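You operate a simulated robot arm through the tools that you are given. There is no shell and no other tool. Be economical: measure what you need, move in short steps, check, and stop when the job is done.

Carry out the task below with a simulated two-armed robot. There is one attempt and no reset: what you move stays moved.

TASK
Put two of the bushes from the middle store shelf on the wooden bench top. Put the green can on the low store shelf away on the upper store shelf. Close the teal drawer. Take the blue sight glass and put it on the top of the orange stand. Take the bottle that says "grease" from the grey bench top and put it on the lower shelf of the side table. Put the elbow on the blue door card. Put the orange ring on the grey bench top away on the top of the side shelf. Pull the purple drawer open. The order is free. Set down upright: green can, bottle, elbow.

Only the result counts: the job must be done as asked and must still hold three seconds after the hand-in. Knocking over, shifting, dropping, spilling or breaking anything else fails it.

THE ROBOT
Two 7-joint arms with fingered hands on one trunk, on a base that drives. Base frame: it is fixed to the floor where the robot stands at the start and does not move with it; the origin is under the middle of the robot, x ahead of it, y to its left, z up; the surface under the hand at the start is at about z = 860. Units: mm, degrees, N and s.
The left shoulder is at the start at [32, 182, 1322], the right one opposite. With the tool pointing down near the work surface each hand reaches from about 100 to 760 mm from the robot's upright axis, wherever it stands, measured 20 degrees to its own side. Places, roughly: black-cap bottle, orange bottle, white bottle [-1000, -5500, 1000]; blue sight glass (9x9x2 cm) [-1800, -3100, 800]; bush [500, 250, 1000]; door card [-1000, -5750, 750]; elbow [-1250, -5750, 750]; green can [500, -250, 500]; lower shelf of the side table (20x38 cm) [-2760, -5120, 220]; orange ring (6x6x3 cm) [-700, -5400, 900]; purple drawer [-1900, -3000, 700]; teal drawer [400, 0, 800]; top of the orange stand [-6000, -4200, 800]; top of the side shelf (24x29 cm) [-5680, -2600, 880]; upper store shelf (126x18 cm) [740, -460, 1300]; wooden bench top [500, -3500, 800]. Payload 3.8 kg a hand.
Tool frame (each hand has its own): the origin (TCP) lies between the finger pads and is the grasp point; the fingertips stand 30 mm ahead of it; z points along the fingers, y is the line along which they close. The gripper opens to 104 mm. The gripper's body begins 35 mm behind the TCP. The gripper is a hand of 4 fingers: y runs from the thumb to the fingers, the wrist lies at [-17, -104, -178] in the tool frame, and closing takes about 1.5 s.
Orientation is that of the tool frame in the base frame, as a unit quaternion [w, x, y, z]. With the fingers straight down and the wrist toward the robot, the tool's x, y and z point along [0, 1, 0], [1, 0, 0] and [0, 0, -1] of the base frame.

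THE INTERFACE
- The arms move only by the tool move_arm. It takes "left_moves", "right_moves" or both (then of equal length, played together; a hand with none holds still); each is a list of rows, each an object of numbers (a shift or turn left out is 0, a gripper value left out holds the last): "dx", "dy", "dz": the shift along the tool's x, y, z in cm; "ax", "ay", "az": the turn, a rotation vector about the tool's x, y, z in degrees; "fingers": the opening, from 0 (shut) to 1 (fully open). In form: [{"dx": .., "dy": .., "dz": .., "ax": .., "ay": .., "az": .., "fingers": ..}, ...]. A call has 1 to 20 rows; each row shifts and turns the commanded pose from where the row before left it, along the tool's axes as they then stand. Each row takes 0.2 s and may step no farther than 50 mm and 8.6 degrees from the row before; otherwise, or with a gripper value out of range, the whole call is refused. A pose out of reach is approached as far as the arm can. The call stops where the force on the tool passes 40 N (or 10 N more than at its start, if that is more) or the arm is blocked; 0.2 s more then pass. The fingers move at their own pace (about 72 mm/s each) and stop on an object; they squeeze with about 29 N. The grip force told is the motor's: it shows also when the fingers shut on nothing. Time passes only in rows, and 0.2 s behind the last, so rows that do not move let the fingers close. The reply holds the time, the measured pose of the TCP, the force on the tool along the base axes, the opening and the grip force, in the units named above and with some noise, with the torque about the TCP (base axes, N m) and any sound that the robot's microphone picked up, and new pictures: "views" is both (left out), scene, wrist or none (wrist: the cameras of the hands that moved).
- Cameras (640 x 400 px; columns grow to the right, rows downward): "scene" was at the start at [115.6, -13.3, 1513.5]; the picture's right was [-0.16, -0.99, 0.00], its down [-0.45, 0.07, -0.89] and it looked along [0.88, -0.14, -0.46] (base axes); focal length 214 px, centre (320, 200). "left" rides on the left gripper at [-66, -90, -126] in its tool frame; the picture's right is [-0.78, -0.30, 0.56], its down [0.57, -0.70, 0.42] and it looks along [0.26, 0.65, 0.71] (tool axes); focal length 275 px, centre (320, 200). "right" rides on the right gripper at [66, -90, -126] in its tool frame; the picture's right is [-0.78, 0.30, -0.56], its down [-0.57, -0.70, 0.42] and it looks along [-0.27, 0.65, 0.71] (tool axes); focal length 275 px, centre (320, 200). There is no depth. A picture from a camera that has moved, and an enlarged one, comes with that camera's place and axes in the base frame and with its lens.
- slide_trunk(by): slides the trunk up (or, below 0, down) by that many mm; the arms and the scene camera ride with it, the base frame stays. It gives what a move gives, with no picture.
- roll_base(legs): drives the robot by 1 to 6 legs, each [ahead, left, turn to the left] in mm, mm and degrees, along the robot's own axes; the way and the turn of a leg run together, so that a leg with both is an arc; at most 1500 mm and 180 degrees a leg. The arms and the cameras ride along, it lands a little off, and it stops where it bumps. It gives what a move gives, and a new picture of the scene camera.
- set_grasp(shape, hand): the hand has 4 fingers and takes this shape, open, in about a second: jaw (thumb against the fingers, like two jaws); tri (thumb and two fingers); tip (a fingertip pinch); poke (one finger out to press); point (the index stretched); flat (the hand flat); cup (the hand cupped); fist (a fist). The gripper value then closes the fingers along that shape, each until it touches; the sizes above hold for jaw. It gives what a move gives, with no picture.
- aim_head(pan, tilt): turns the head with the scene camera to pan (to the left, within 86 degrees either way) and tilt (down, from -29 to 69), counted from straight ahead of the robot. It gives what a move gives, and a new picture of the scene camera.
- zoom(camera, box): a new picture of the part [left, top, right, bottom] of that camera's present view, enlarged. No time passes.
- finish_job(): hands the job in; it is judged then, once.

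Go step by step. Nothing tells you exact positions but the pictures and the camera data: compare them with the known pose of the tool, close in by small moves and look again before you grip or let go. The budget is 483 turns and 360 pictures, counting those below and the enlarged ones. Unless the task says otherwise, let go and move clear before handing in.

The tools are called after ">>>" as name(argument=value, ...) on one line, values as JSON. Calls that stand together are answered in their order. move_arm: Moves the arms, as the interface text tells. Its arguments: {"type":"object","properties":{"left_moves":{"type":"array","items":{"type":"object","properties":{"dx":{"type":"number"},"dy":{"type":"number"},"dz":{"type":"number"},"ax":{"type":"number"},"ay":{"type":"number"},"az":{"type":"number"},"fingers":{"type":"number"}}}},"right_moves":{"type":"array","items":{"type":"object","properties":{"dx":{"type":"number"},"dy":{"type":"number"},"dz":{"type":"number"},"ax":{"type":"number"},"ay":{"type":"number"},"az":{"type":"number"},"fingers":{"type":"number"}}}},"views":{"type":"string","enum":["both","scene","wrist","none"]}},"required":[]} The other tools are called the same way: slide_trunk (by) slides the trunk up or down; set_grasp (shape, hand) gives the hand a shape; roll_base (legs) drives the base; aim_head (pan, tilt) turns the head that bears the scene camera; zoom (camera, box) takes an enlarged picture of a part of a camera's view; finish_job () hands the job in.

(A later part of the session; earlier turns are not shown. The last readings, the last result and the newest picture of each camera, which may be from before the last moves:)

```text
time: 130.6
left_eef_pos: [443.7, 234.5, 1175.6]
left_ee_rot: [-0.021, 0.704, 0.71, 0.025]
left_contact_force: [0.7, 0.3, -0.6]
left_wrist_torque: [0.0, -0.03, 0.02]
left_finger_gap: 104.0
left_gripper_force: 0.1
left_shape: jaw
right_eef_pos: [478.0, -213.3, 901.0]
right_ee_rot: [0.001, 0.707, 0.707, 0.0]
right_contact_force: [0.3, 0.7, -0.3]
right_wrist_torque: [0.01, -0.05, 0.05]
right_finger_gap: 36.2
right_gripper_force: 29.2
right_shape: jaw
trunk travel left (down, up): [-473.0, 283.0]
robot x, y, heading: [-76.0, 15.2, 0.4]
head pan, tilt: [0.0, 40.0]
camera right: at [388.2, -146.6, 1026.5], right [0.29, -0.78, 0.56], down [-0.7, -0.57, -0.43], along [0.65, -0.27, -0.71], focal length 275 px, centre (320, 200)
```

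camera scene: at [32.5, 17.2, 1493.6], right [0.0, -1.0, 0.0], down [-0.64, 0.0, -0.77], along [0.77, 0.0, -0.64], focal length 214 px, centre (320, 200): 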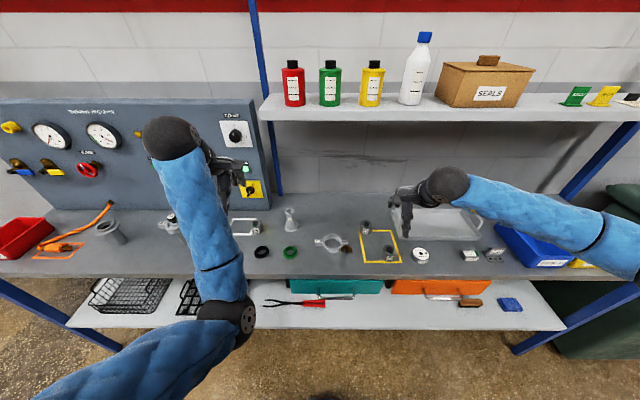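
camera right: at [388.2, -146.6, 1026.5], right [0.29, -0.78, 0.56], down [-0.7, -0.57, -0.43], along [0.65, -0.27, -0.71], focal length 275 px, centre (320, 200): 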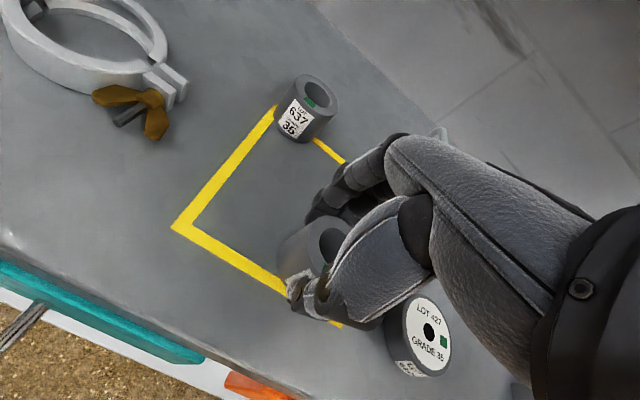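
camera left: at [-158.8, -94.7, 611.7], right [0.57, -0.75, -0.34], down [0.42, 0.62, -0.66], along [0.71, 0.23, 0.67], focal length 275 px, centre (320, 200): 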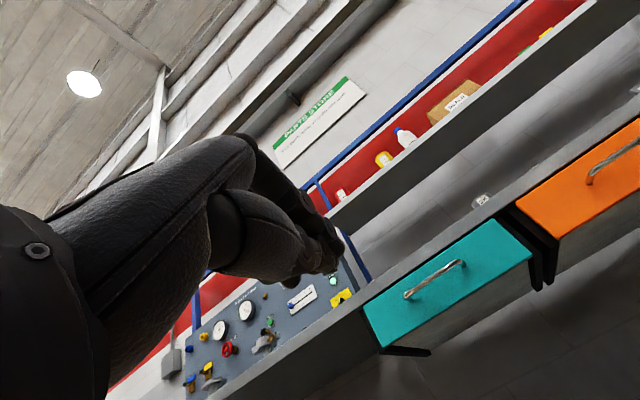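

Gripped (36 mm). I'll lift it, then shift the base right so the left hand reaches the rear bush.

>>> move_arm(right_moves=[{"dz": -3}, {"dz": -4}, {"dz": -4}, {"dz": -4}, {"dz": -4}, {"dy": -4}, {"dy": -4}, {"dy": -3}], views="none")

>>> roll_base(legs=[[60, -350, 0]])

>>> aim_head(pan=10, tilt=45)

```text
time: 132.4
left_eef_pos: [441.2, 234.3, 1175.9]
left_ee_rot: [-0.021, 0.704, 0.71, 0.026]
left_contact_force: [0.3, -0.5, 1.2]
left_wrist_torque: [0.02, 0.0, 0.04]
left_finger_gap: 103.8
left_gripper_force: 0.1
left_shape: jaw
right_eef_pos: [367.9, -213.8, 1092.8]
right_ee_rot: [0.003, 0.707, 0.707, 0.002]
right_contact_force: [-0.7, 0.2, -2.8]
right_wrist_torque: [-0.01, 0.0, 0.0]
right_finger_gap: 35.7
right_gripper_force: 29.6
right_shape: jaw
trunk travel left (down, up): [-473.0, 283.0]
robot x, y, heading: [-79.2, 17.8, 0.2]
head pan, tilt: [0.0, 40.0]
```

```text
time: 134.7
left_eef_pos: [503.2, -112.6, 1175.5]
left_ee_rot: [-0.021, 0.705, 0.708, 0.025]
left_contact_force: [-0.7, -0.1, -0.3]
left_wrist_torque: [0.04, -0.03, 0.03]
left_finger_gap: 103.7
left_gripper_force: 0.1
left_shape: jaw
right_eef_pos: [428.5, -557.9, 1092.5]
right_ee_rot: [0.002, 0.709, 0.705, 0.002]
right_contact_force: [0.3, -0.6, -2.3]
right_wrist_torque: [0.02, 0.01, 0.02]
right_finger_gap: 36.1
right_gripper_force: 29.2
right_shape: jaw
trunk travel left (down, up): [-473.0, 283.0]
robot x, y, heading: [-16.5, -329.0, -0.0]
head pan, tilt: [0.0, 40.0]
camera scene: at [93.5, -327.4, 1493.5], right [0.0, -1.0, 0.0], down [-0.64, 0.0, -0.77], along [0.77, 0.0, -0.64], focal length 214 px, centre (320, 200)
```

scene: 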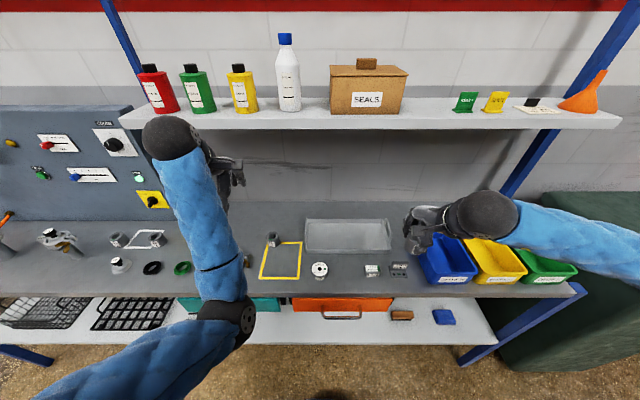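

```text
time: 135.4
left_eef_pos: [504.0, -111.4, 1174.4]
left_ee_rot: [-0.021, 0.706, 0.708, 0.025]
left_contact_force: [-1.1, 0.9, 0.2]
left_wrist_torque: [-0.01, 0.0, -0.01]
left_finger_gap: 103.8
left_gripper_force: 0.1
left_shape: jaw
right_eef_pos: [429.0, -557.2, 1093.7]
right_ee_rot: [0.002, 0.71, 0.704, 0.001]
right_contact_force: [0.6, 0.9, -3.7]
right_wrist_torque: [0.02, 0.03, -0.03]
right_finger_gap: 35.8
right_gripper_force: 29.2
right_shape: jaw
trunk travel left (down, up): [-473.0, 283.0]
robot x, y, heading: [-13.8, -325.8, -0.2]
head pan, tilt: [10.0, 45.0]
camera scene: at [88.3, -312.0, 1486.3], right [0.17, -0.99, 0.0], down [-0.7, -0.12, -0.71], along [0.7, 0.12, -0.71], focal length 214 px, centre (320, 200)
```

scene: 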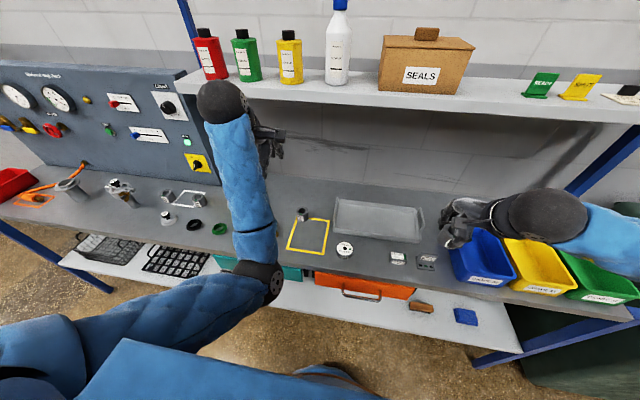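

I'll lower the left hand and bring it over the rear bush at about (599, -153).

>>> move_arm(left_moves=[{"dz": 4.5, "dx": -1.5}, {"dz": 4.5, "dx": -1.5}, {"dz": 4.5, "dx": -1.2}, {"dz": 1.5, "dy": 4}, {"dy": 4}, {"dy": 1.5}], views="wrist")

```text
time: 136.8
left_eef_pos: [600.7, -142.1, 1021.2]
left_ee_rot: [-0.02, 0.706, 0.708, 0.024]
left_contact_force: [0.0, 0.4, -0.2]
left_wrist_torque: [-0.01, 0.02, 0.03]
left_finger_gap: 104.0
left_gripper_force: 0.0
left_shape: jaw
right_eef_pos: [429.2, -559.2, 1093.5]
right_ee_rot: [0.002, 0.709, 0.705, 0.001]
right_contact_force: [-0.4, -0.4, -3.5]
right_wrist_torque: [0.01, -0.01, -0.02]
right_finger_gap: 35.9
right_gripper_force: 28.9
right_shape: jaw
trunk travel left (down, up): [-473.0, 283.0]
robot x, y, heading: [-16.2, -327.1, -0.1]
head pan, tilt: [10.0, 45.0]
camera left: at [510.4, -217.0, 1143.0], right [-0.29, -0.74, -0.61], down [-0.7, 0.6, -0.39], along [0.65, 0.31, -0.69], focal length 275 px, centre (320, 200)
```

left: 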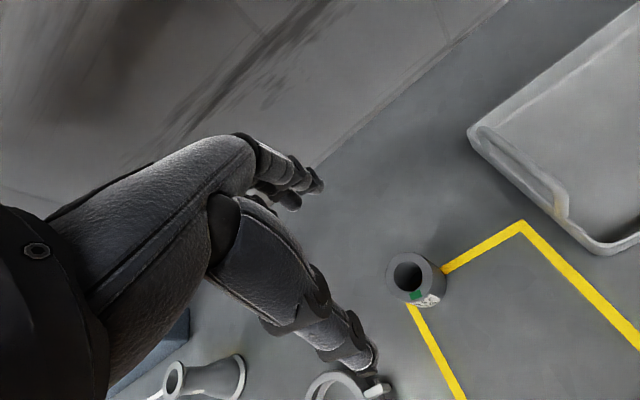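

The bush is at about (600, -162). I'll correct the small tilt, shift right and go down.

>>> move_arm(left_moves=[{"ay": -3.6, "dx": -1.9}, {"dz": 3}, {"dz": 3}, {"dz": 2.5}], views="wrist")

```text
time: 137.8
left_eef_pos: [601.4, -160.1, 936.1]
left_ee_rot: [0.001, 0.705, 0.709, 0.003]
left_contact_force: [0.1, 0.4, -0.1]
left_wrist_torque: [0.0, -0.03, 0.02]
left_finger_gap: 104.0
left_gripper_force: 0.2
left_shape: jaw
right_eef_pos: [428.7, -557.7, 1093.1]
right_ee_rot: [0.002, 0.71, 0.704, 0.0]
right_contact_force: [-0.5, -0.7, -2.6]
right_wrist_torque: [-0.02, 0.0, -0.03]
right_finger_gap: 36.0
right_gripper_force: 29.5
right_shape: jaw
trunk travel left (down, up): [-473.0, 283.0]
robot x, y, heading: [-18.1, -326.3, 0.1]
head pan, tilt: [10.0, 45.0]
camera left: at [511.2, -227.7, 1061.6], right [-0.29, -0.78, -0.56], down [-0.7, 0.57, -0.43], along [0.65, 0.27, -0.71], focal length 275 px, centre (320, 200)
```

left: 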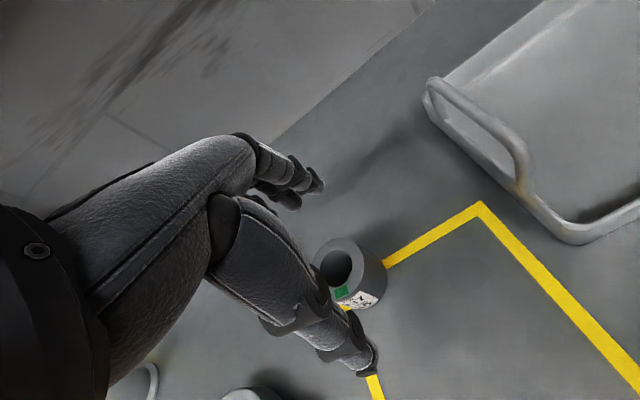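

Nearly centred. Down and close.

>>> move_arm(left_moves=[{"dz": 1.8, "dx": -0.4, "dy": -0.2}, {"dz": 1.7}, {"fingers": 0}, {}, {}, {}, {}, {}, {}, {}], views="wrist")

```text
time: 140.0
left_eef_pos: [599.4, -165.4, 901.6]
left_ee_rot: [0.002, 0.706, 0.709, 0.003]
left_contact_force: [0.7, -0.4, 0.9]
left_wrist_torque: [-0.03, -0.02, 0.03]
left_finger_gap: 34.1
left_gripper_force: 28.9
left_shape: jaw
right_eef_pos: [427.3, -556.9, 1091.8]
right_ee_rot: [0.002, 0.71, 0.704, 0.001]
right_contact_force: [-0.6, 0.7, -3.3]
right_wrist_torque: [0.0, 0.04, -0.01]
right_finger_gap: 35.9
right_gripper_force: 28.8
right_shape: jaw
trunk travel left (down, up): [-473.0, 283.0]
robot x, y, heading: [-15.5, -324.4, -0.1]
head pan, tilt: [10.0, 45.0]
camera left: at [509.2, -232.6, 1027.0], right [-0.29, -0.78, -0.56], down [-0.7, 0.57, -0.43], along [0.65, 0.27, -0.71], focal length 275 px, centre (320, 200)
```

left: 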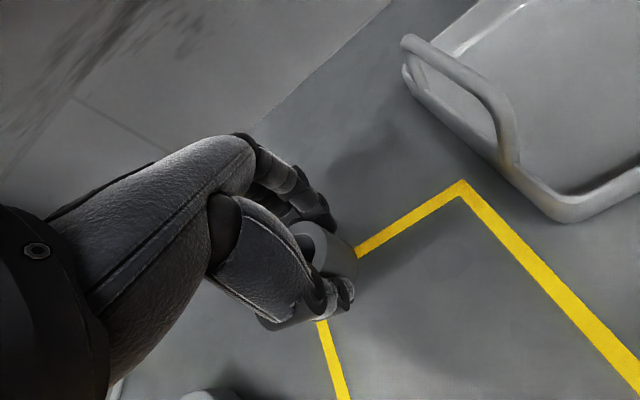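

Both bushes are in hand. I'll lift, draw back and reverse away from the store bench.

>>> move_arm(left_moves=[{"dz": -3}, {"dz": -4}, {"dz": -4}, {"dz": -4}, {"dy": -4}, {"dy": -4}, {"dy": -4}, {"dy": -4}], views="none")

>>> roll_base(legs=[[-600, 0, 0], [0, 0, -60]])

>>> aim_head(pan=0, tilt=15)

```text
time: 141.8
left_eef_pos: [439.7, -159.9, 1053.3]
left_ee_rot: [0.002, 0.704, 0.71, 0.01]
left_contact_force: [0.2, -0.9, -2.0]
left_wrist_torque: [-0.01, 0.01, 0.0]
left_finger_gap: 34.2
left_gripper_force: 28.8
left_shape: jaw
right_eef_pos: [427.0, -557.3, 1092.9]
right_ee_rot: [0.003, 0.709, 0.705, 0.0]
right_contact_force: [0.0, -0.4, -2.6]
right_wrist_torque: [0.02, 0.01, 0.01]
right_finger_gap: 36.0
right_gripper_force: 29.5
right_shape: jaw
trunk travel left (down, up): [-473.0, 283.0]
robot x, y, heading: [-18.3, -327.3, -0.0]
head pan, tilt: [10.0, 45.0]
```

```text
time: 147.8
left_eef_pos: [-240.1, -634.0, 1048.7]
left_ee_rot: [0.001, 0.964, 0.267, 0.009]
left_contact_force: [-0.4, 0.6, -3.6]
left_wrist_torque: [-0.01, 0.03, 0.0]
left_finger_gap: 33.7
left_gripper_force: 29.3
left_shape: jaw
right_eef_pos: [-586.8, -826.7, 1092.7]
right_ee_rot: [0.001, 0.965, 0.262, 0.0]
right_contact_force: [-0.3, 0.1, -3.1]
right_wrist_torque: [-0.01, -0.03, 0.03]
right_finger_gap: 35.8
right_gripper_force: 29.1
right_shape: jaw
trunk travel left (down, up): [-473.0, 283.0]
robot x, y, heading: [-614.9, -323.7, -59.7]
head pan, tilt: [10.0, 45.0]
camera scene: at [-549.3, -408.6, 1486.3], right [-0.76, -0.65, 0.0], down [-0.46, 0.54, -0.71], along [0.46, -0.54, -0.71], focal length 214 px, centre (320, 200)
```

scene: 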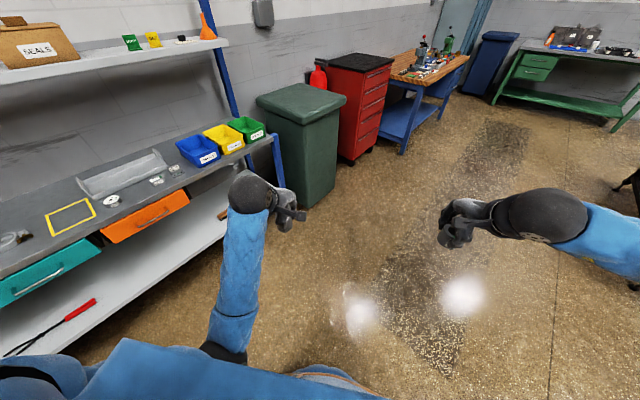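

```text
time: 148.7
left_eef_pos: [-240.9, -633.2, 1048.0]
left_ee_rot: [0.0, 0.963, 0.268, 0.01]
left_contact_force: [-0.9, 0.5, -3.1]
left_wrist_torque: [0.02, 0.03, 0.05]
left_finger_gap: 33.8
left_gripper_force: 28.9
left_shape: jaw
right_eef_pos: [-585.5, -827.8, 1092.3]
right_ee_rot: [0.003, 0.965, 0.261, 0.0]
right_contact_force: [0.3, -0.4, -3.1]
right_wrist_torque: [-0.01, 0.0, 0.0]
right_finger_gap: 36.1
right_gripper_force: 29.5
right_shape: jaw
trunk travel left (down, up): [-473.0, 283.0]
robot x, y, heading: [-610.7, -327.7, -59.4]
head pan, tilt: [0.0, 15.0]
camera scene: at [-554.5, -427.3, 1533.0], right [-0.86, -0.51, 0.0], down [-0.13, 0.22, -0.97], along [0.49, -0.83, -0.26], focal length 214 px, centre (320, 200)
```

scene: 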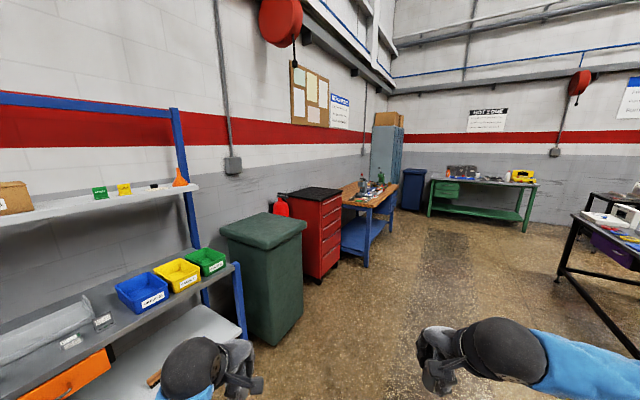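

I see the wooden bench with blue legs ahead (around x 460, y -3500). I'll drive to stand in front of it, facing +x.

>>> roll_base(legs=[[0, 0, -30], [1500, 0, 0], [1400, 0, 0], [0, 0, 90]])

>>> aim_head(pan=0, tilt=30)

```text
time: 168.1
left_eef_pos: [-141.2, -3079.4, 1050.0]
left_ee_rot: [-0.005, 0.71, 0.704, 0.009]
left_contact_force: [-0.3, 0.3, -3.2]
left_wrist_torque: [-0.01, 0.0, -0.04]
left_finger_gap: 33.5
left_gripper_force: 28.8
left_shape: jaw
right_eef_pos: [-156.6, -3474.8, 1093.0]
right_ee_rot: [0.002, 0.715, 0.699, 0.0]
right_contact_force: [-0.1, -0.9, -2.6]
right_wrist_torque: [0.01, 0.03, -0.01]
right_finger_gap: 35.2
right_gripper_force: 28.8
right_shape: jaw
trunk travel left (down, up): [-473.0, 283.0]
robot x, y, heading: [-596.6, -3236.5, -0.6]
head pan, tilt: [0.0, 15.0]
camera scene: at [-479.9, -3238.7, 1533.1], right [-0.02, -1.0, 0.0], down [-0.26, 0.0, -0.97], along [0.97, -0.02, -0.26], focal length 214 px, centre (320, 200)
```

scene: 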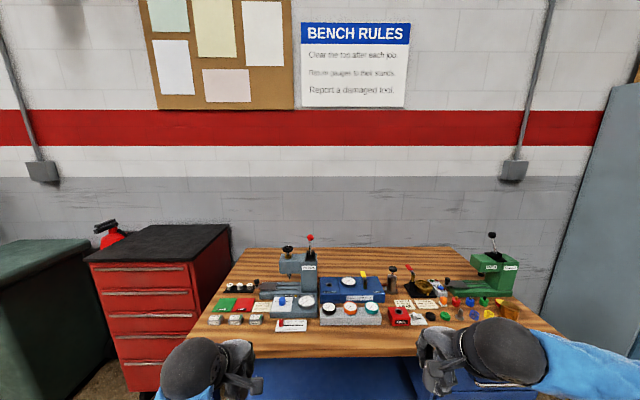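

```text
time: 168.8
left_eef_pos: [-139.9, -3077.3, 1048.3]
left_ee_rot: [-0.005, 0.71, 0.704, 0.008]
left_contact_force: [0.2, 0.4, -3.7]
left_wrist_torque: [-0.03, 0.02, -0.02]
left_finger_gap: 33.8
left_gripper_force: 29.5
left_shape: jaw
right_eef_pos: [-156.0, -3475.2, 1092.3]
right_ee_rot: [0.002, 0.715, 0.699, 0.001]
right_contact_force: [-0.5, 0.2, -3.2]
right_wrist_torque: [0.03, -0.01, 0.0]
right_finger_gap: 35.3
right_gripper_force: 28.9
right_shape: jaw
trunk travel left (down, up): [-473.0, 283.0]
robot x, y, heading: [-595.5, -3236.8, -1.0]
head pan, tilt: [0.0, 30.0]
camera scene: at [-482.9, -3238.8, 1508.9], right [-0.02, -1.0, 0.0], down [-0.5, 0.01, -0.87], along [0.87, -0.01, -0.5], focal length 214 px, centre (320, 200)
```

scene: 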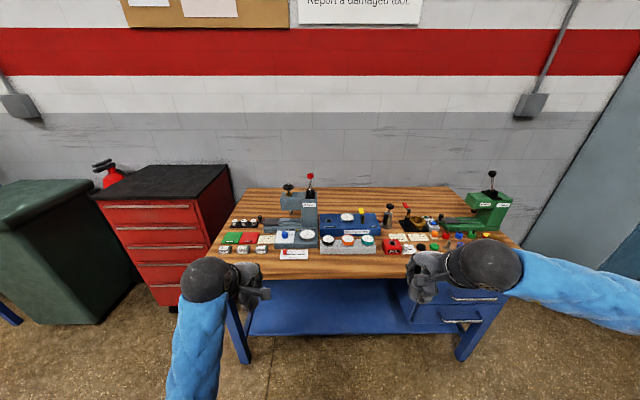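

The wooden bench has a free strip along its front. I'll drive closer and look down to measure it.

>>> zoom(camera="scene", box=[200, 170, 540, 300])

>>> roll_base(legs=[[250, 0, 1]])

>>> aim_head(pan=0, tilt=50)

```text
1.88 times, centred on (370, 235) of scene
camera zoom: at [-482.9, -3238.8, 1508.9], right [-0.02, -1.0, 0.0], down [-0.5, 0.01, -0.87], along [0.87, -0.01, -0.5], focal length 404 px, centre (226, 134)
```

zoom: 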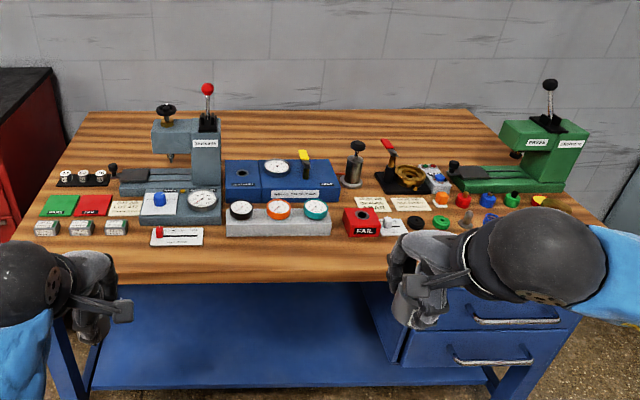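

```text
time: 170.7
left_eef_pos: [103.9, -3074.4, 1049.1]
left_ee_rot: [-0.005, 0.705, 0.71, 0.009]
left_contact_force: [0.2, 0.9, -4.1]
left_wrist_torque: [-0.04, -0.02, 0.01]
left_finger_gap: 33.3
left_gripper_force: 29.5
left_shape: jaw
right_eef_pos: [93.6, -3470.9, 1091.7]
right_ee_rot: [0.001, 0.71, 0.704, 0.0]
right_contact_force: [0.2, 0.2, -2.8]
right_wrist_torque: [-0.04, 0.0, 0.0]
right_finger_gap: 35.4
right_gripper_force: 29.2
right_shape: jaw
trunk travel left (down, up): [-473.0, 283.0]
robot x, y, heading: [-354.1, -3237.8, -0.4]
head pan, tilt: [0.0, 30.0]
camera scene: at [-235.6, -3239.4, 1508.7], right [0.0, -1.0, 0.0], down [-0.5, 0.0, -0.87], along [0.87, 0.0, -0.5], focal length 214 px, centre (320, 200)
```

scene: 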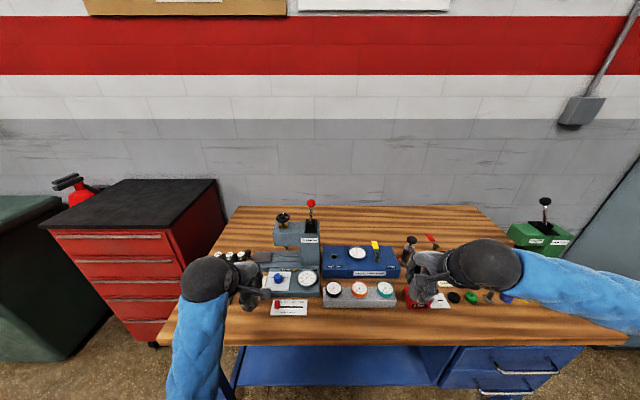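

```text
time: 171.5
left_eef_pos: [102.9, -3073.7, 1048.3]
left_ee_rot: [-0.005, 0.705, 0.709, 0.009]
left_contact_force: [0.2, 0.2, -2.2]
left_wrist_torque: [-0.05, 0.02, 0.01]
left_finger_gap: 33.4
left_gripper_force: 29.5
left_shape: jaw
right_eef_pos: [92.3, -3472.1, 1093.4]
right_ee_rot: [0.001, 0.711, 0.704, 0.001]
right_contact_force: [0.2, 0.5, -3.4]
right_wrist_torque: [0.01, 0.01, 0.0]
right_finger_gap: 35.3
right_gripper_force: 29.3
right_shape: jaw
trunk travel left (down, up): [-473.0, 283.0]
robot x, y, heading: [-353.7, -3240.7, -0.1]
head pan, tilt: [0.0, 50.0]
camera scene: at [-250.7, -3239.4, 1479.4], right [0.0, -1.0, 0.0], down [-0.77, 0.0, -0.64], along [0.64, 0.0, -0.77], focal length 214 px, centre (320, 200)
```

scene: 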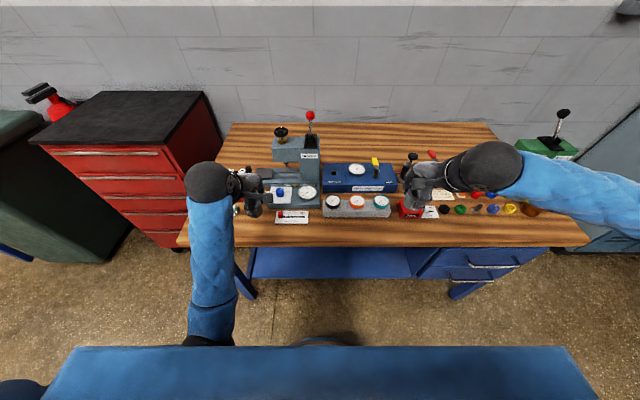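

The bench front edge is near x 145 at z about 770. I'll set the left bush down at about (190, -3000), where the strip is widest.

>>> roll_base(legs=[[82, 74, 0]])

>>> move_arm(left_moves=[{"dz": 4.5}, {"dz": 4.5}, {"dz": 4.5}, {"dz": 3}], views="both")

```text
time: 172.7
left_eef_pos: [186.7, -3002.9, 1049.0]
left_ee_rot: [-0.005, 0.705, 0.709, 0.008]
left_contact_force: [0.2, 1.0, -3.4]
left_wrist_torque: [-0.05, 0.03, -0.02]
left_finger_gap: 33.4
left_gripper_force: 29.1
left_shape: jaw
right_eef_pos: [174.8, -3398.1, 1091.5]
right_ee_rot: [0.001, 0.71, 0.704, 0.0]
right_contact_force: [-0.6, 0.0, -2.4]
right_wrist_torque: [-0.03, 0.03, -0.01]
right_finger_gap: 35.5
right_gripper_force: 29.1
right_shape: jaw
trunk travel left (down, up): [-473.0, 283.0]
robot x, y, heading: [-270.0, -3166.3, 0.2]
head pan, tilt: [0.0, 50.0]
camera scene: at [-166.7, -3166.5, 1479.3], right [0.0, -1.0, 0.0], down [-0.77, 0.0, -0.64], along [0.64, 0.0, -0.77], focal length 214 px, centre (320, 200)
```

scene: 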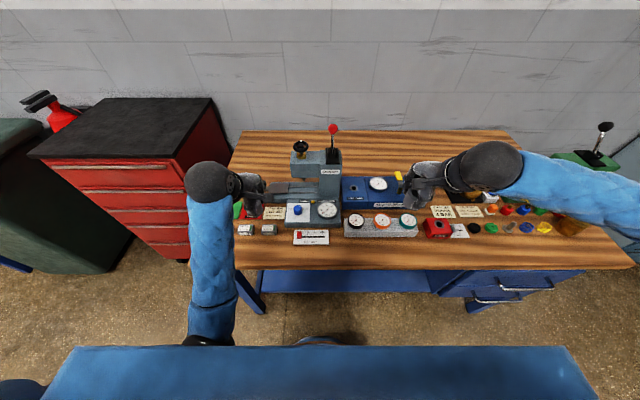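

```text
time: 173.7
left_eef_pos: [185.8, -3002.7, 889.1]
left_ee_rot: [0.002, 0.707, 0.707, 0.014]
left_contact_force: [-1.6, -1.3, 21.9]
left_wrist_torque: [0.11, -0.59, -0.04]
left_finger_gap: 35.0
left_gripper_force: 28.6
left_shape: jaw
right_eef_pos: [171.5, -3401.8, 1094.1]
right_ee_rot: [0.002, 0.71, 0.704, 0.001]
right_contact_force: [-0.2, 0.1, -3.5]
right_wrist_torque: [0.01, 0.03, -0.03]
right_finger_gap: 35.2
right_gripper_force: 29.0
right_shape: jaw
trunk travel left (down, up): [-473.0, 283.0]
robot x, y, heading: [-270.3, -3171.3, -0.4]
head pan, tilt: [0.0, 50.0]
camera scene: at [-172.0, -3168.5, 1480.2], right [0.0, -1.0, 0.0], down [-0.76, 0.0, -0.64], along [0.64, 0.0, -0.76], focal length 214 px, centre (320, 200)
camera left: at [94.0, -3071.8, 1011.4], right [-0.28, -0.77, -0.58], down [-0.69, 0.58, -0.43], along [0.66, 0.28, -0.69], focal length 275 px, centre (320, 200)
```

scene: 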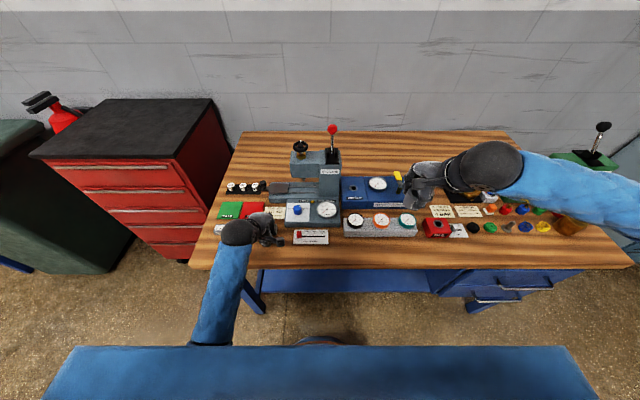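
left: 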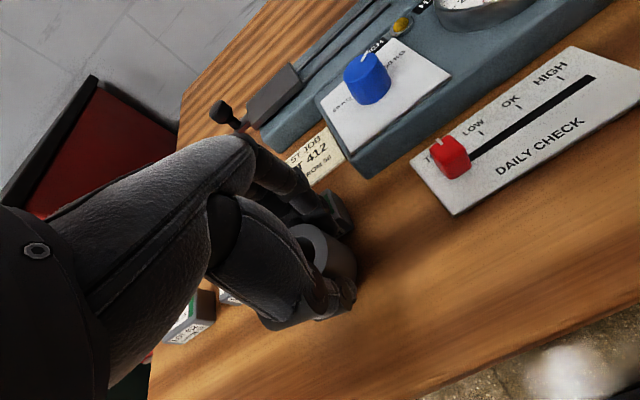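

I felt contact earlier than expected (z 889), and a small block may be close to the hand. I'll stop and look closely.

>>> zoom(camera="scene", box=[190, 190, 350, 290])

>>> zoom(camera="left", box=[120, 180, 440, 380])

```text
4.00 times, centred on (270, 240) of scene
camera zoom: at [-172.0, -3168.5, 1480.2], right [0.0, -1.0, 0.0], down [-0.76, 0.0, -0.64], along [0.64, 0.0, -0.76], focal length 858 px, centre (520, 40)
```

zoom: 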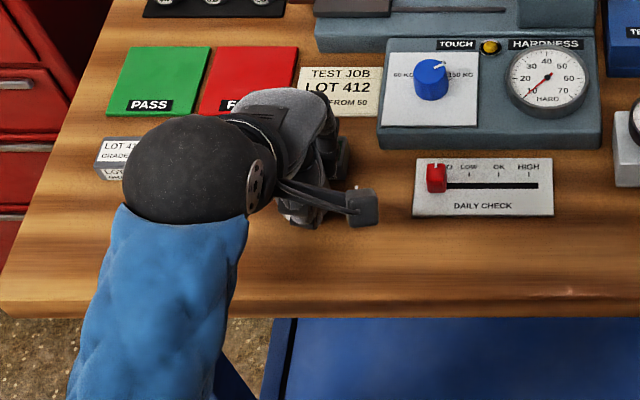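

```text
2.00 times, centred on (280, 280) of left
camera zoom: at [94.0, -3071.8, 1011.4], right [-0.28, -0.77, -0.58], down [-0.69, 0.58, -0.43], along [0.66, 0.28, -0.69], focal length 551 px, centre (400, 40)
```

zoom: 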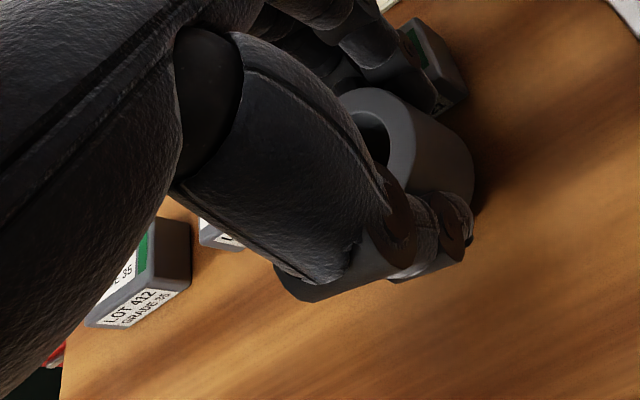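

A fingertip seems to have come down on a small block behind the bush. I'll lift straight up and check it.

>>> move_arm(left_moves=[{"dz": -2}, {"dz": -3}, {"dz": -4}, {"dz": -4}], views="wrist")

>>> roll_base(legs=[[-150, 0, 0]])

>>> zoom(camera="scene", box=[180, 130, 420, 280])

```text
time: 174.7
left_eef_pos: [185.6, -3000.8, 1013.5]
left_ee_rot: [-0.005, 0.705, 0.709, 0.009]
left_contact_force: [0.2, 0.0, -2.9]
left_wrist_torque: [-0.04, 0.0, -0.01]
left_finger_gap: 32.6
left_gripper_force: 29.3
left_shape: jaw
right_eef_pos: [174.2, -3401.1, 1092.4]
right_ee_rot: [0.001, 0.71, 0.704, 0.0]
right_contact_force: [0.3, 0.0, -2.9]
right_wrist_torque: [0.02, 0.03, 0.0]
right_finger_gap: 35.6
right_gripper_force: 29.2
right_shape: jaw
trunk travel left (down, up): [-473.0, 283.0]
robot x, y, heading: [-268.9, -3169.1, -0.2]
head pan, tilt: [0.0, 50.0]
camera left: at [94.9, -3071.7, 1137.8], right [-0.29, -0.76, -0.58], down [-0.7, 0.58, -0.42], along [0.65, 0.28, -0.7], focal length 275 px, centre (320, 200)
```

left: 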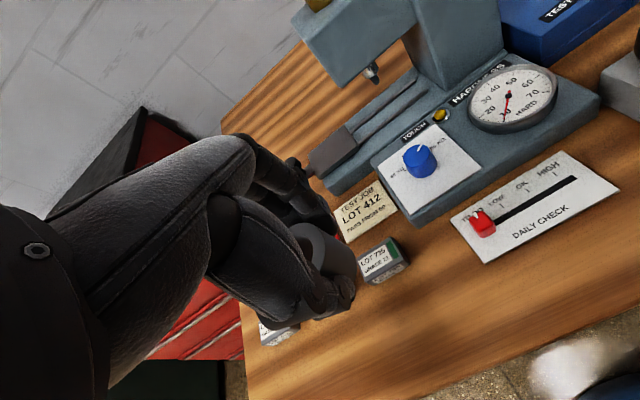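

```text
time: 176.0
left_eef_pos: [34.9, -3001.0, 1014.4]
left_ee_rot: [-0.004, 0.705, 0.709, 0.01]
left_contact_force: [0.4, 0.2, -3.4]
left_wrist_torque: [-0.02, -0.01, -0.01]
left_finger_gap: 33.0
left_gripper_force: 28.7
left_shape: jaw
right_eef_pos: [23.5, -3399.4, 1092.7]
right_ee_rot: [0.002, 0.71, 0.704, 0.001]
right_contact_force: [0.2, -0.1, -3.6]
right_wrist_torque: [0.0, -0.02, 0.0]
right_finger_gap: 35.1
right_gripper_force: 29.3
right_shape: jaw
trunk travel left (down, up): [-473.0, 283.0]
robot x, y, heading: [-423.0, -3167.8, -0.1]
head pan, tilt: [0.0, 50.0]
camera scene: at [-319.3, -3166.9, 1479.5], right [0.0, -1.0, 0.0], down [-0.77, 0.0, -0.64], along [0.64, 0.0, -0.77], focal length 214 px, centre (320, 200)
```

scene: 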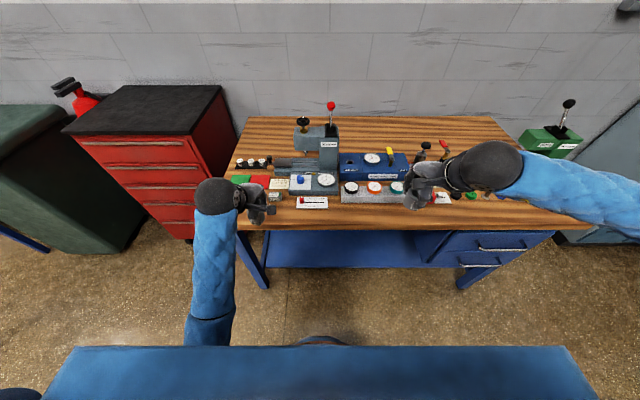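

```text
2.67 times, centred on (300, 205) of scene
camera zoom: at [-319.3, -3166.9, 1479.5], right [0.0, -1.0, 0.0], down [-0.77, 0.0, -0.64], along [0.64, 0.0, -0.77], focal length 572 px, centre (373, 187)
```

zoom: 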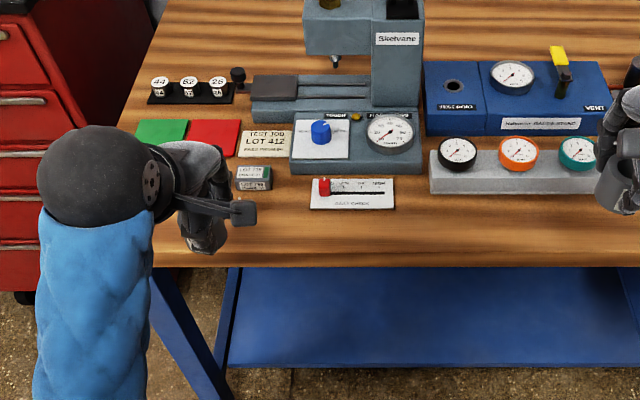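

I'll move clear to the right to see all three small blocks and compare with the earlier picture.

>>> roll_base(legs=[[-170, -72, 0]])

>>> aim_head(pan=0, tilt=30)

>>> zoom(camera="scene", box=[200, 170, 540, 300])

>>> zoom(camera="scene", box=[200, 210, 320, 285])

```text
time: 177.6
left_eef_pos: [-138.7, -3074.0, 1014.7]
left_ee_rot: [-0.005, 0.707, 0.707, 0.011]
left_contact_force: [0.2, 0.2, -1.7]
left_wrist_torque: [0.0, 0.01, 0.0]
left_finger_gap: 33.2
left_gripper_force: 28.9
left_shape: jaw
right_eef_pos: [-151.5, -3471.3, 1093.3]
right_ee_rot: [0.002, 0.712, 0.702, 0.001]
right_contact_force: [0.8, -1.3, -2.6]
right_wrist_torque: [-0.01, -0.02, 0.01]
right_finger_gap: 35.7
right_gripper_force: 29.1
right_shape: jaw
trunk travel left (down, up): [-473.0, 283.0]
robot x, y, heading: [-594.1, -3235.7, -0.3]
head pan, tilt: [0.0, 50.0]
camera scene: at [-493.2, -3238.2, 1479.5], right [-0.01, -1.0, 0.0], down [-0.77, 0.01, -0.64], along [0.64, 0.0, -0.77], focal length 214 px, centre (320, 200)
```

scene: 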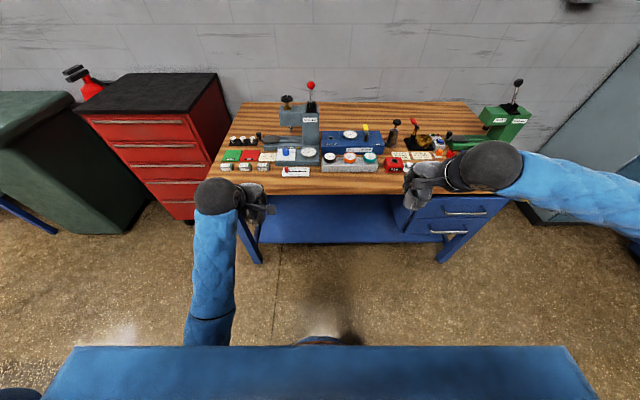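

```text
time: 178.4
left_eef_pos: [-137.9, -3072.0, 1013.2]
left_ee_rot: [-0.005, 0.708, 0.707, 0.01]
left_contact_force: [0.6, -0.7, -2.6]
left_wrist_torque: [-0.01, 0.03, 0.01]
left_finger_gap: 32.9
left_gripper_force: 28.9
left_shape: jaw
right_eef_pos: [-150.1, -3471.9, 1091.7]
right_ee_rot: [0.001, 0.712, 0.702, 0.0]
right_contact_force: [0.6, -0.6, -2.5]
right_wrist_torque: [0.01, 0.04, -0.03]
right_finger_gap: 35.3
right_gripper_force: 29.8
right_shape: jaw
trunk travel left (down, up): [-473.0, 283.0]
robot x, y, heading: [-592.4, -3239.5, -0.3]
head pan, tilt: [0.0, 30.0]
camera scene: at [-478.2, -3237.7, 1508.8], right [-0.01, -1.0, 0.0], down [-0.5, 0.0, -0.87], along [0.87, -0.01, -0.5], focal length 214 px, centre (320, 200)
```

scene: 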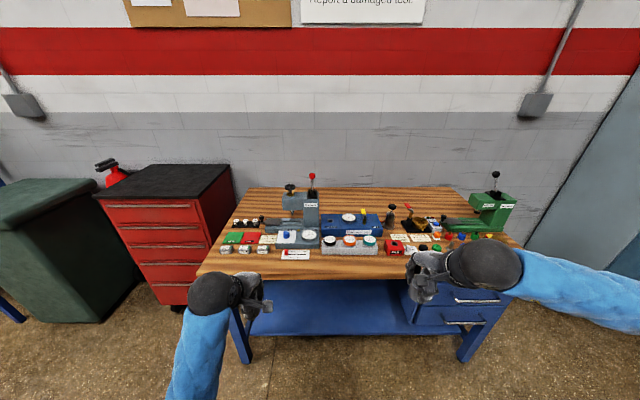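

```text
1.88 times, centred on (370, 235) of scene
camera zoom: at [-478.2, -3237.7, 1508.8], right [-0.01, -1.0, 0.0], down [-0.5, 0.0, -0.87], along [0.87, -0.01, -0.5], focal length 404 px, centre (226, 134)
```

zoom: 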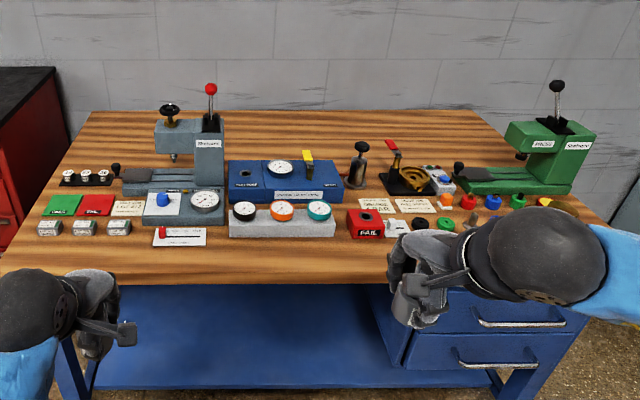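

```text
5.33 times, centred on (260, 248) of scene
camera zoom: at [-478.2, -3237.7, 1508.8], right [-0.01, -1.0, 0.0], down [-0.5, 0.0, -0.87], along [0.87, -0.01, -0.5], focal length 1144 px, centre (640, -53)
```

zoom: 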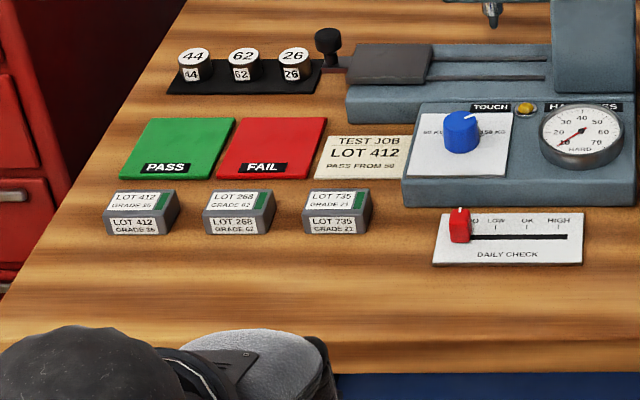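

The three small blocks are still exactly in line, so nothing moved. The bench top is at z about 841, its edge at x about 100, so I'll set down nearer the edge, at x about 145.

>>> roll_base(legs=[[278, 70, 0.3]])

>>> move_arm(left_moves=[{"dz": 4}, {"dz": 4}, {"dz": 2}], views="wrist")

```text
time: 180.4
left_eef_pos: [136.1, -3003.9, 1013.0]
left_ee_rot: [-0.005, 0.705, 0.709, 0.011]
left_contact_force: [-0.4, -0.2, -1.8]
left_wrist_torque: [-0.05, 0.05, -0.01]
left_finger_gap: 32.9
left_gripper_force: 28.9
left_shape: jaw
right_eef_pos: [126.2, -3401.1, 1091.8]
right_ee_rot: [0.001, 0.71, 0.704, 0.0]
right_contact_force: [0.3, -0.1, -3.2]
right_wrist_torque: [0.01, 0.02, 0.01]
right_finger_gap: 35.6
right_gripper_force: 29.5
right_shape: jaw
trunk travel left (down, up): [-473.0, 283.0]
robot x, y, heading: [-317.9, -3170.0, 0.1]
head pan, tilt: [0.0, 30.0]
camera scene: at [-202.7, -3168.7, 1508.8], right [0.0, -1.0, 0.0], down [-0.5, 0.0, -0.87], along [0.87, 0.0, -0.5], focal length 214 px, centre (320, 200)
```

scene: 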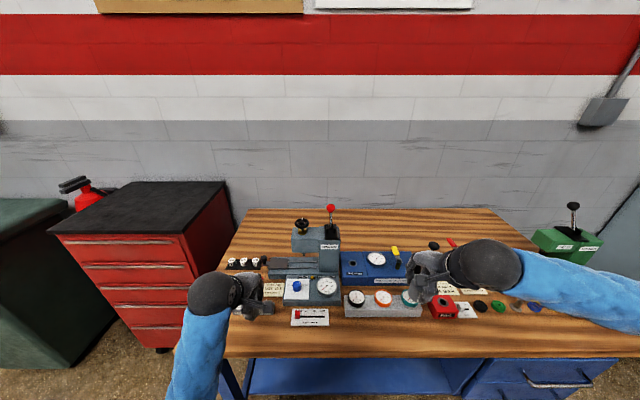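

```text
time: 181.2
left_eef_pos: [135.2, -3000.7, 912.6]
left_ee_rot: [-0.005, 0.705, 0.709, 0.01]
left_contact_force: [-0.3, 0.1, -2.3]
left_wrist_torque: [-0.03, 0.0, -0.01]
left_finger_gap: 33.0
left_gripper_force: 29.1
left_shape: jaw
right_eef_pos: [124.7, -3400.9, 1092.4]
right_ee_rot: [0.001, 0.71, 0.704, 0.0]
right_contact_force: [0.2, 0.0, -2.7]
right_wrist_torque: [0.04, -0.04, 0.02]
right_finger_gap: 35.5
right_gripper_force: 28.8
right_shape: jaw
trunk travel left (down, up): [-473.0, 283.0]
robot x, y, heading: [-318.9, -3168.2, 0.0]
head pan, tilt: [0.0, 30.0]
camera left: at [45.6, -3070.2, 1037.8], right [-0.29, -0.77, -0.58], down [-0.7, 0.58, -0.42], along [0.65, 0.28, -0.7], focal length 275 px, centre (320, 200)
```

left: 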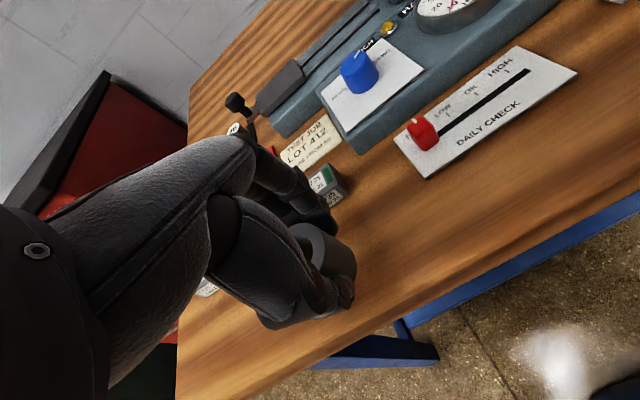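

Clear of the block. I'll nudge 6 mm further onto the bench and lower with small steps.

>>> move_arm(left_moves=[{"dy": 0.7}, {"dz": 1.5}, {"dz": 0.6}, {"dz": 0.4}, {"dz": 0.4}], views="wrist")

```text
time: 182.4
left_eef_pos: [144.0, -3000.7, 884.3]
left_ee_rot: [-0.005, 0.705, 0.709, 0.009]
left_contact_force: [0.2, 0.3, -2.5]
left_wrist_torque: [-0.01, -0.04, 0.01]
left_finger_gap: 32.6
left_gripper_force: 29.4
left_shape: jaw
right_eef_pos: [125.1, -3401.9, 1091.4]
right_ee_rot: [0.0, 0.71, 0.704, -0.001]
right_contact_force: [0.7, 0.9, -3.5]
right_wrist_torque: [-0.04, 0.05, 0.03]
right_finger_gap: 35.5
right_gripper_force: 29.3
right_shape: jaw
trunk travel left (down, up): [-473.0, 283.0]
robot x, y, heading: [-318.3, -3170.7, -0.3]
head pan, tilt: [0.0, 30.0]
camera left: at [53.5, -3069.3, 1008.9], right [-0.29, -0.77, -0.58], down [-0.7, 0.58, -0.42], along [0.65, 0.28, -0.7], focal length 275 px, centre (320, 200)
```

left: 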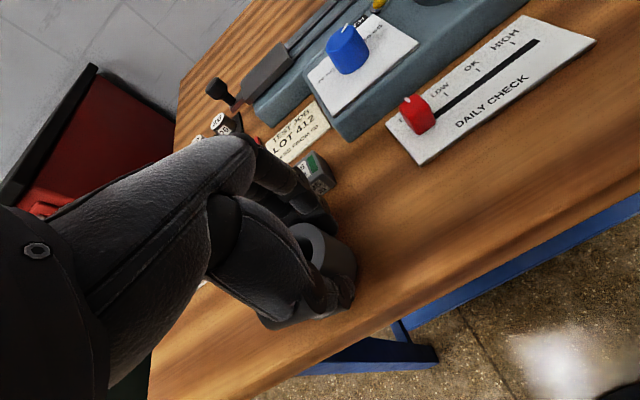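

>>> move_arm(left_moves=[{"dz": 0.4}, {"dz": 0.4}, {"dz": 0.3}], views="none")

```text
time: 183.2
left_eef_pos: [145.0, -2999.7, 880.9]
left_ee_rot: [0.001, 0.705, 0.709, 0.015]
left_contact_force: [-4.9, 1.8, 31.3]
left_wrist_torque: [0.11, 0.18, 0.0]
left_finger_gap: 34.7
left_gripper_force: 29.2
left_shape: jaw
right_eef_pos: [122.3, -3402.4, 1092.4]
right_ee_rot: [0.002, 0.71, 0.704, 0.002]
right_contact_force: [0.2, -0.2, -3.6]
right_wrist_torque: [0.0, 0.02, -0.01]
right_finger_gap: 35.4
right_gripper_force: 29.2
right_shape: jaw
trunk travel left (down, up): [-473.0, 283.0]
robot x, y, heading: [-321.5, -3168.9, -0.2]
head pan, tilt: [0.0, 30.0]
```

Contact on the bench. I'll ease up slightly and open the fingers partway.

>>> move_arm(left_moves=[{"dz": -0.2}, {"fingers": 0.45}, {"fingers": 0.58}, {}, {}, {}], views="wrist")

```text
time: 184.6
left_eef_pos: [144.4, -2998.7, 875.2]
left_ee_rot: [-0.005, 0.705, 0.709, 0.009]
left_contact_force: [-0.8, 0.6, 0.0]
left_wrist_torque: [-0.02, 0.0, 0.01]
left_finger_gap: 60.0
left_gripper_force: 0.0
left_shape: jaw
right_eef_pos: [124.8, -3401.8, 1092.3]
right_ee_rot: [0.001, 0.71, 0.704, 0.0]
right_contact_force: [0.1, 0.3, -3.0]
right_wrist_torque: [0.03, 0.03, 0.04]
right_finger_gap: 35.5
right_gripper_force: 28.5
right_shape: jaw
trunk travel left (down, up): [-473.0, 283.0]
robot x, y, heading: [-319.3, -3170.4, -0.2]
head pan, tilt: [0.0, 30.0]
camera left: at [53.2, -3069.2, 999.7], right [-0.29, -0.77, -0.58], down [-0.7, 0.58, -0.42], along [0.65, 0.28, -0.7], focal length 275 px, centre (320, 200)
```

left: 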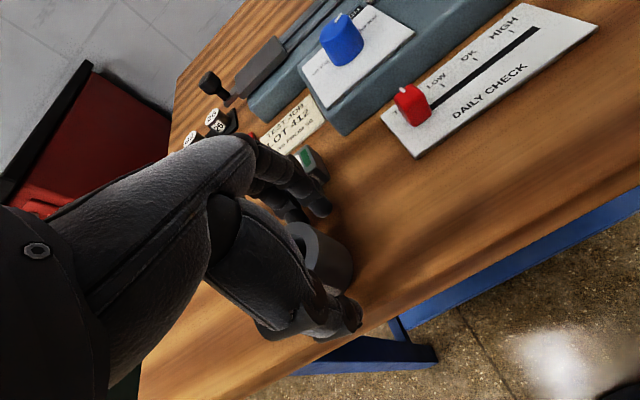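

The bush stands free. I'll lift the left hand straight up.

>>> move_arm(left_moves=[{"dz": -2}, {"dz": -3}, {"dz": -4}, {"dz": -4}, {"dz": -4}], views="wrist")

>>> roll_base(legs=[[0, -315, 0]])

>>> zoom(camera="scene", box=[100, 200, 500, 380])

```text
time: 185.8
left_eef_pos: [143.8, -3005.1, 1047.7]
left_ee_rot: [-0.005, 0.705, 0.709, 0.01]
left_contact_force: [1.0, 0.1, 0.1]
left_wrist_torque: [0.02, -0.03, -0.02]
left_finger_gap: 60.0
left_gripper_force: 0.0
left_shape: jaw
right_eef_pos: [125.1, -3401.3, 1092.4]
right_ee_rot: [0.001, 0.71, 0.704, 0.0]
right_contact_force: [-0.2, -0.4, -3.0]
right_wrist_torque: [0.0, 0.0, -0.02]
right_finger_gap: 35.3
right_gripper_force: 28.3
right_shape: jaw
trunk travel left (down, up): [-473.0, 283.0]
robot x, y, heading: [-322.9, -3172.7, -0.3]
head pan, tilt: [0.0, 30.0]
camera left: at [53.6, -3074.8, 1171.6], right [-0.29, -0.77, -0.58], down [-0.7, 0.58, -0.42], along [0.65, 0.28, -0.7], focal length 275 px, centre (320, 200)
```

left: 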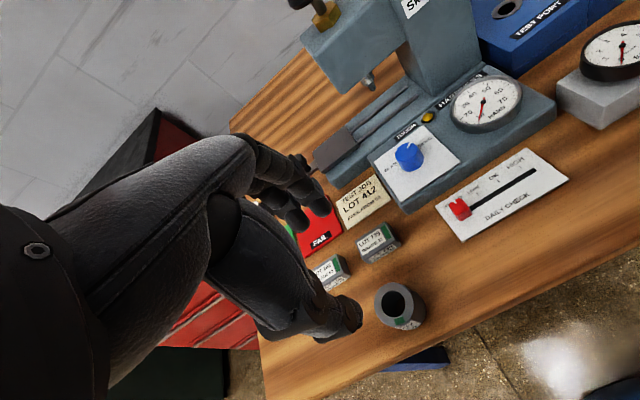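

```text
time: 187.9
left_eef_pos: [142.3, -3316.4, 1047.0]
left_ee_rot: [-0.006, 0.703, 0.711, 0.01]
left_contact_force: [0.8, -0.6, -0.3]
left_wrist_torque: [0.0, 0.0, 0.01]
left_finger_gap: 60.1
left_gripper_force: 0.1
left_shape: jaw
right_eef_pos: [125.0, -3712.2, 1091.6]
right_ee_rot: [0.001, 0.709, 0.706, 0.0]
right_contact_force: [0.4, -0.4, -2.9]
right_wrist_torque: [0.0, -0.02, -0.01]
right_finger_gap: 35.4
right_gripper_force: 28.4
right_shape: jaw
trunk travel left (down, up): [-473.0, 283.0]
robot x, y, heading: [-319.2, -3482.2, 0.2]
head pan, tilt: [0.0, 30.0]
camera scene: at [-204.4, -3483.3, 1508.9], right [0.0, -1.0, 0.0], down [-0.5, 0.0, -0.87], along [0.87, 0.0, -0.5], focal length 214 px, centre (320, 200)
```

scene: 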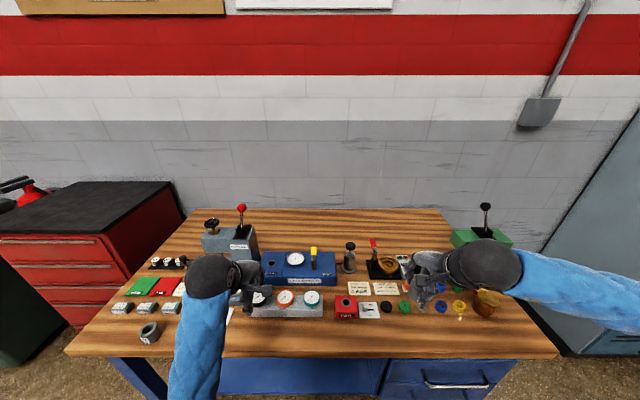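

```text
1.60 times, centred on (300, 290) of scene
camera zoom: at [-204.4, -3483.3, 1508.9], right [0.0, -1.0, 0.0], down [-0.5, 0.0, -0.87], along [0.87, 0.0, -0.5], focal length 343 px, centre (352, 56)
```

zoom: 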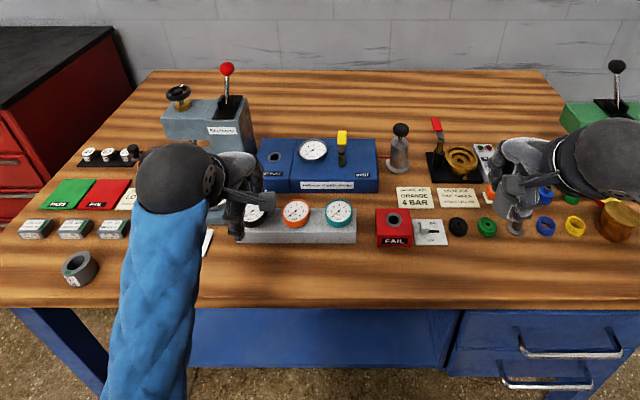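

The first bush stands on the wooden bench. Now I'll lower the right one at about (144, -3712), in front of the plugs.

>>> move_arm(right_moves=[{"dy": 1.9, "dz": 3}, {"dz": 4}, {"dz": 4}, {"dz": 4}, {"dz": 3}], views="wrist")

```text
time: 189.1
left_eef_pos: [141.8, -3315.8, 1047.0]
left_ee_rot: [-0.004, 0.703, 0.711, 0.011]
left_contact_force: [0.7, 0.4, 0.6]
left_wrist_torque: [-0.03, 0.04, 0.02]
left_finger_gap: 60.0
left_gripper_force: 0.1
left_shape: jaw
right_eef_pos: [144.6, -3713.4, 910.7]
right_ee_rot: [0.001, 0.708, 0.706, 0.0]
right_contact_force: [0.5, 0.1, -3.9]
right_wrist_torque: [0.0, 0.02, 0.01]
right_finger_gap: 35.1
right_gripper_force: 29.2
right_shape: jaw
trunk travel left (down, up): [-473.0, 283.0]
robot x, y, heading: [-320.6, -3481.5, 0.3]
head pan, tilt: [0.0, 30.0]
camera right: at [55.2, -3646.0, 1035.4], right [0.29, -0.78, 0.56], down [-0.7, -0.57, -0.43], along [0.65, -0.27, -0.71], focal length 275 px, centre (320, 200)
```

right: 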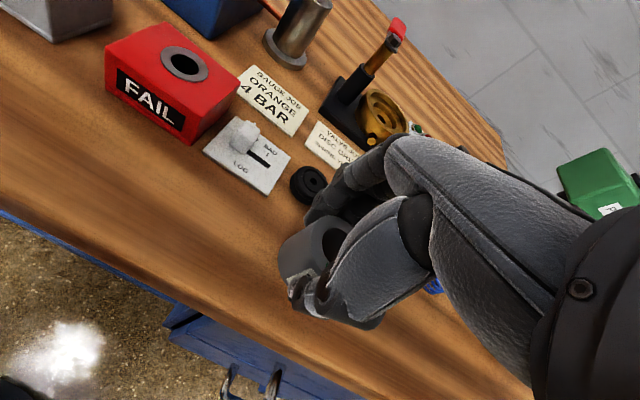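

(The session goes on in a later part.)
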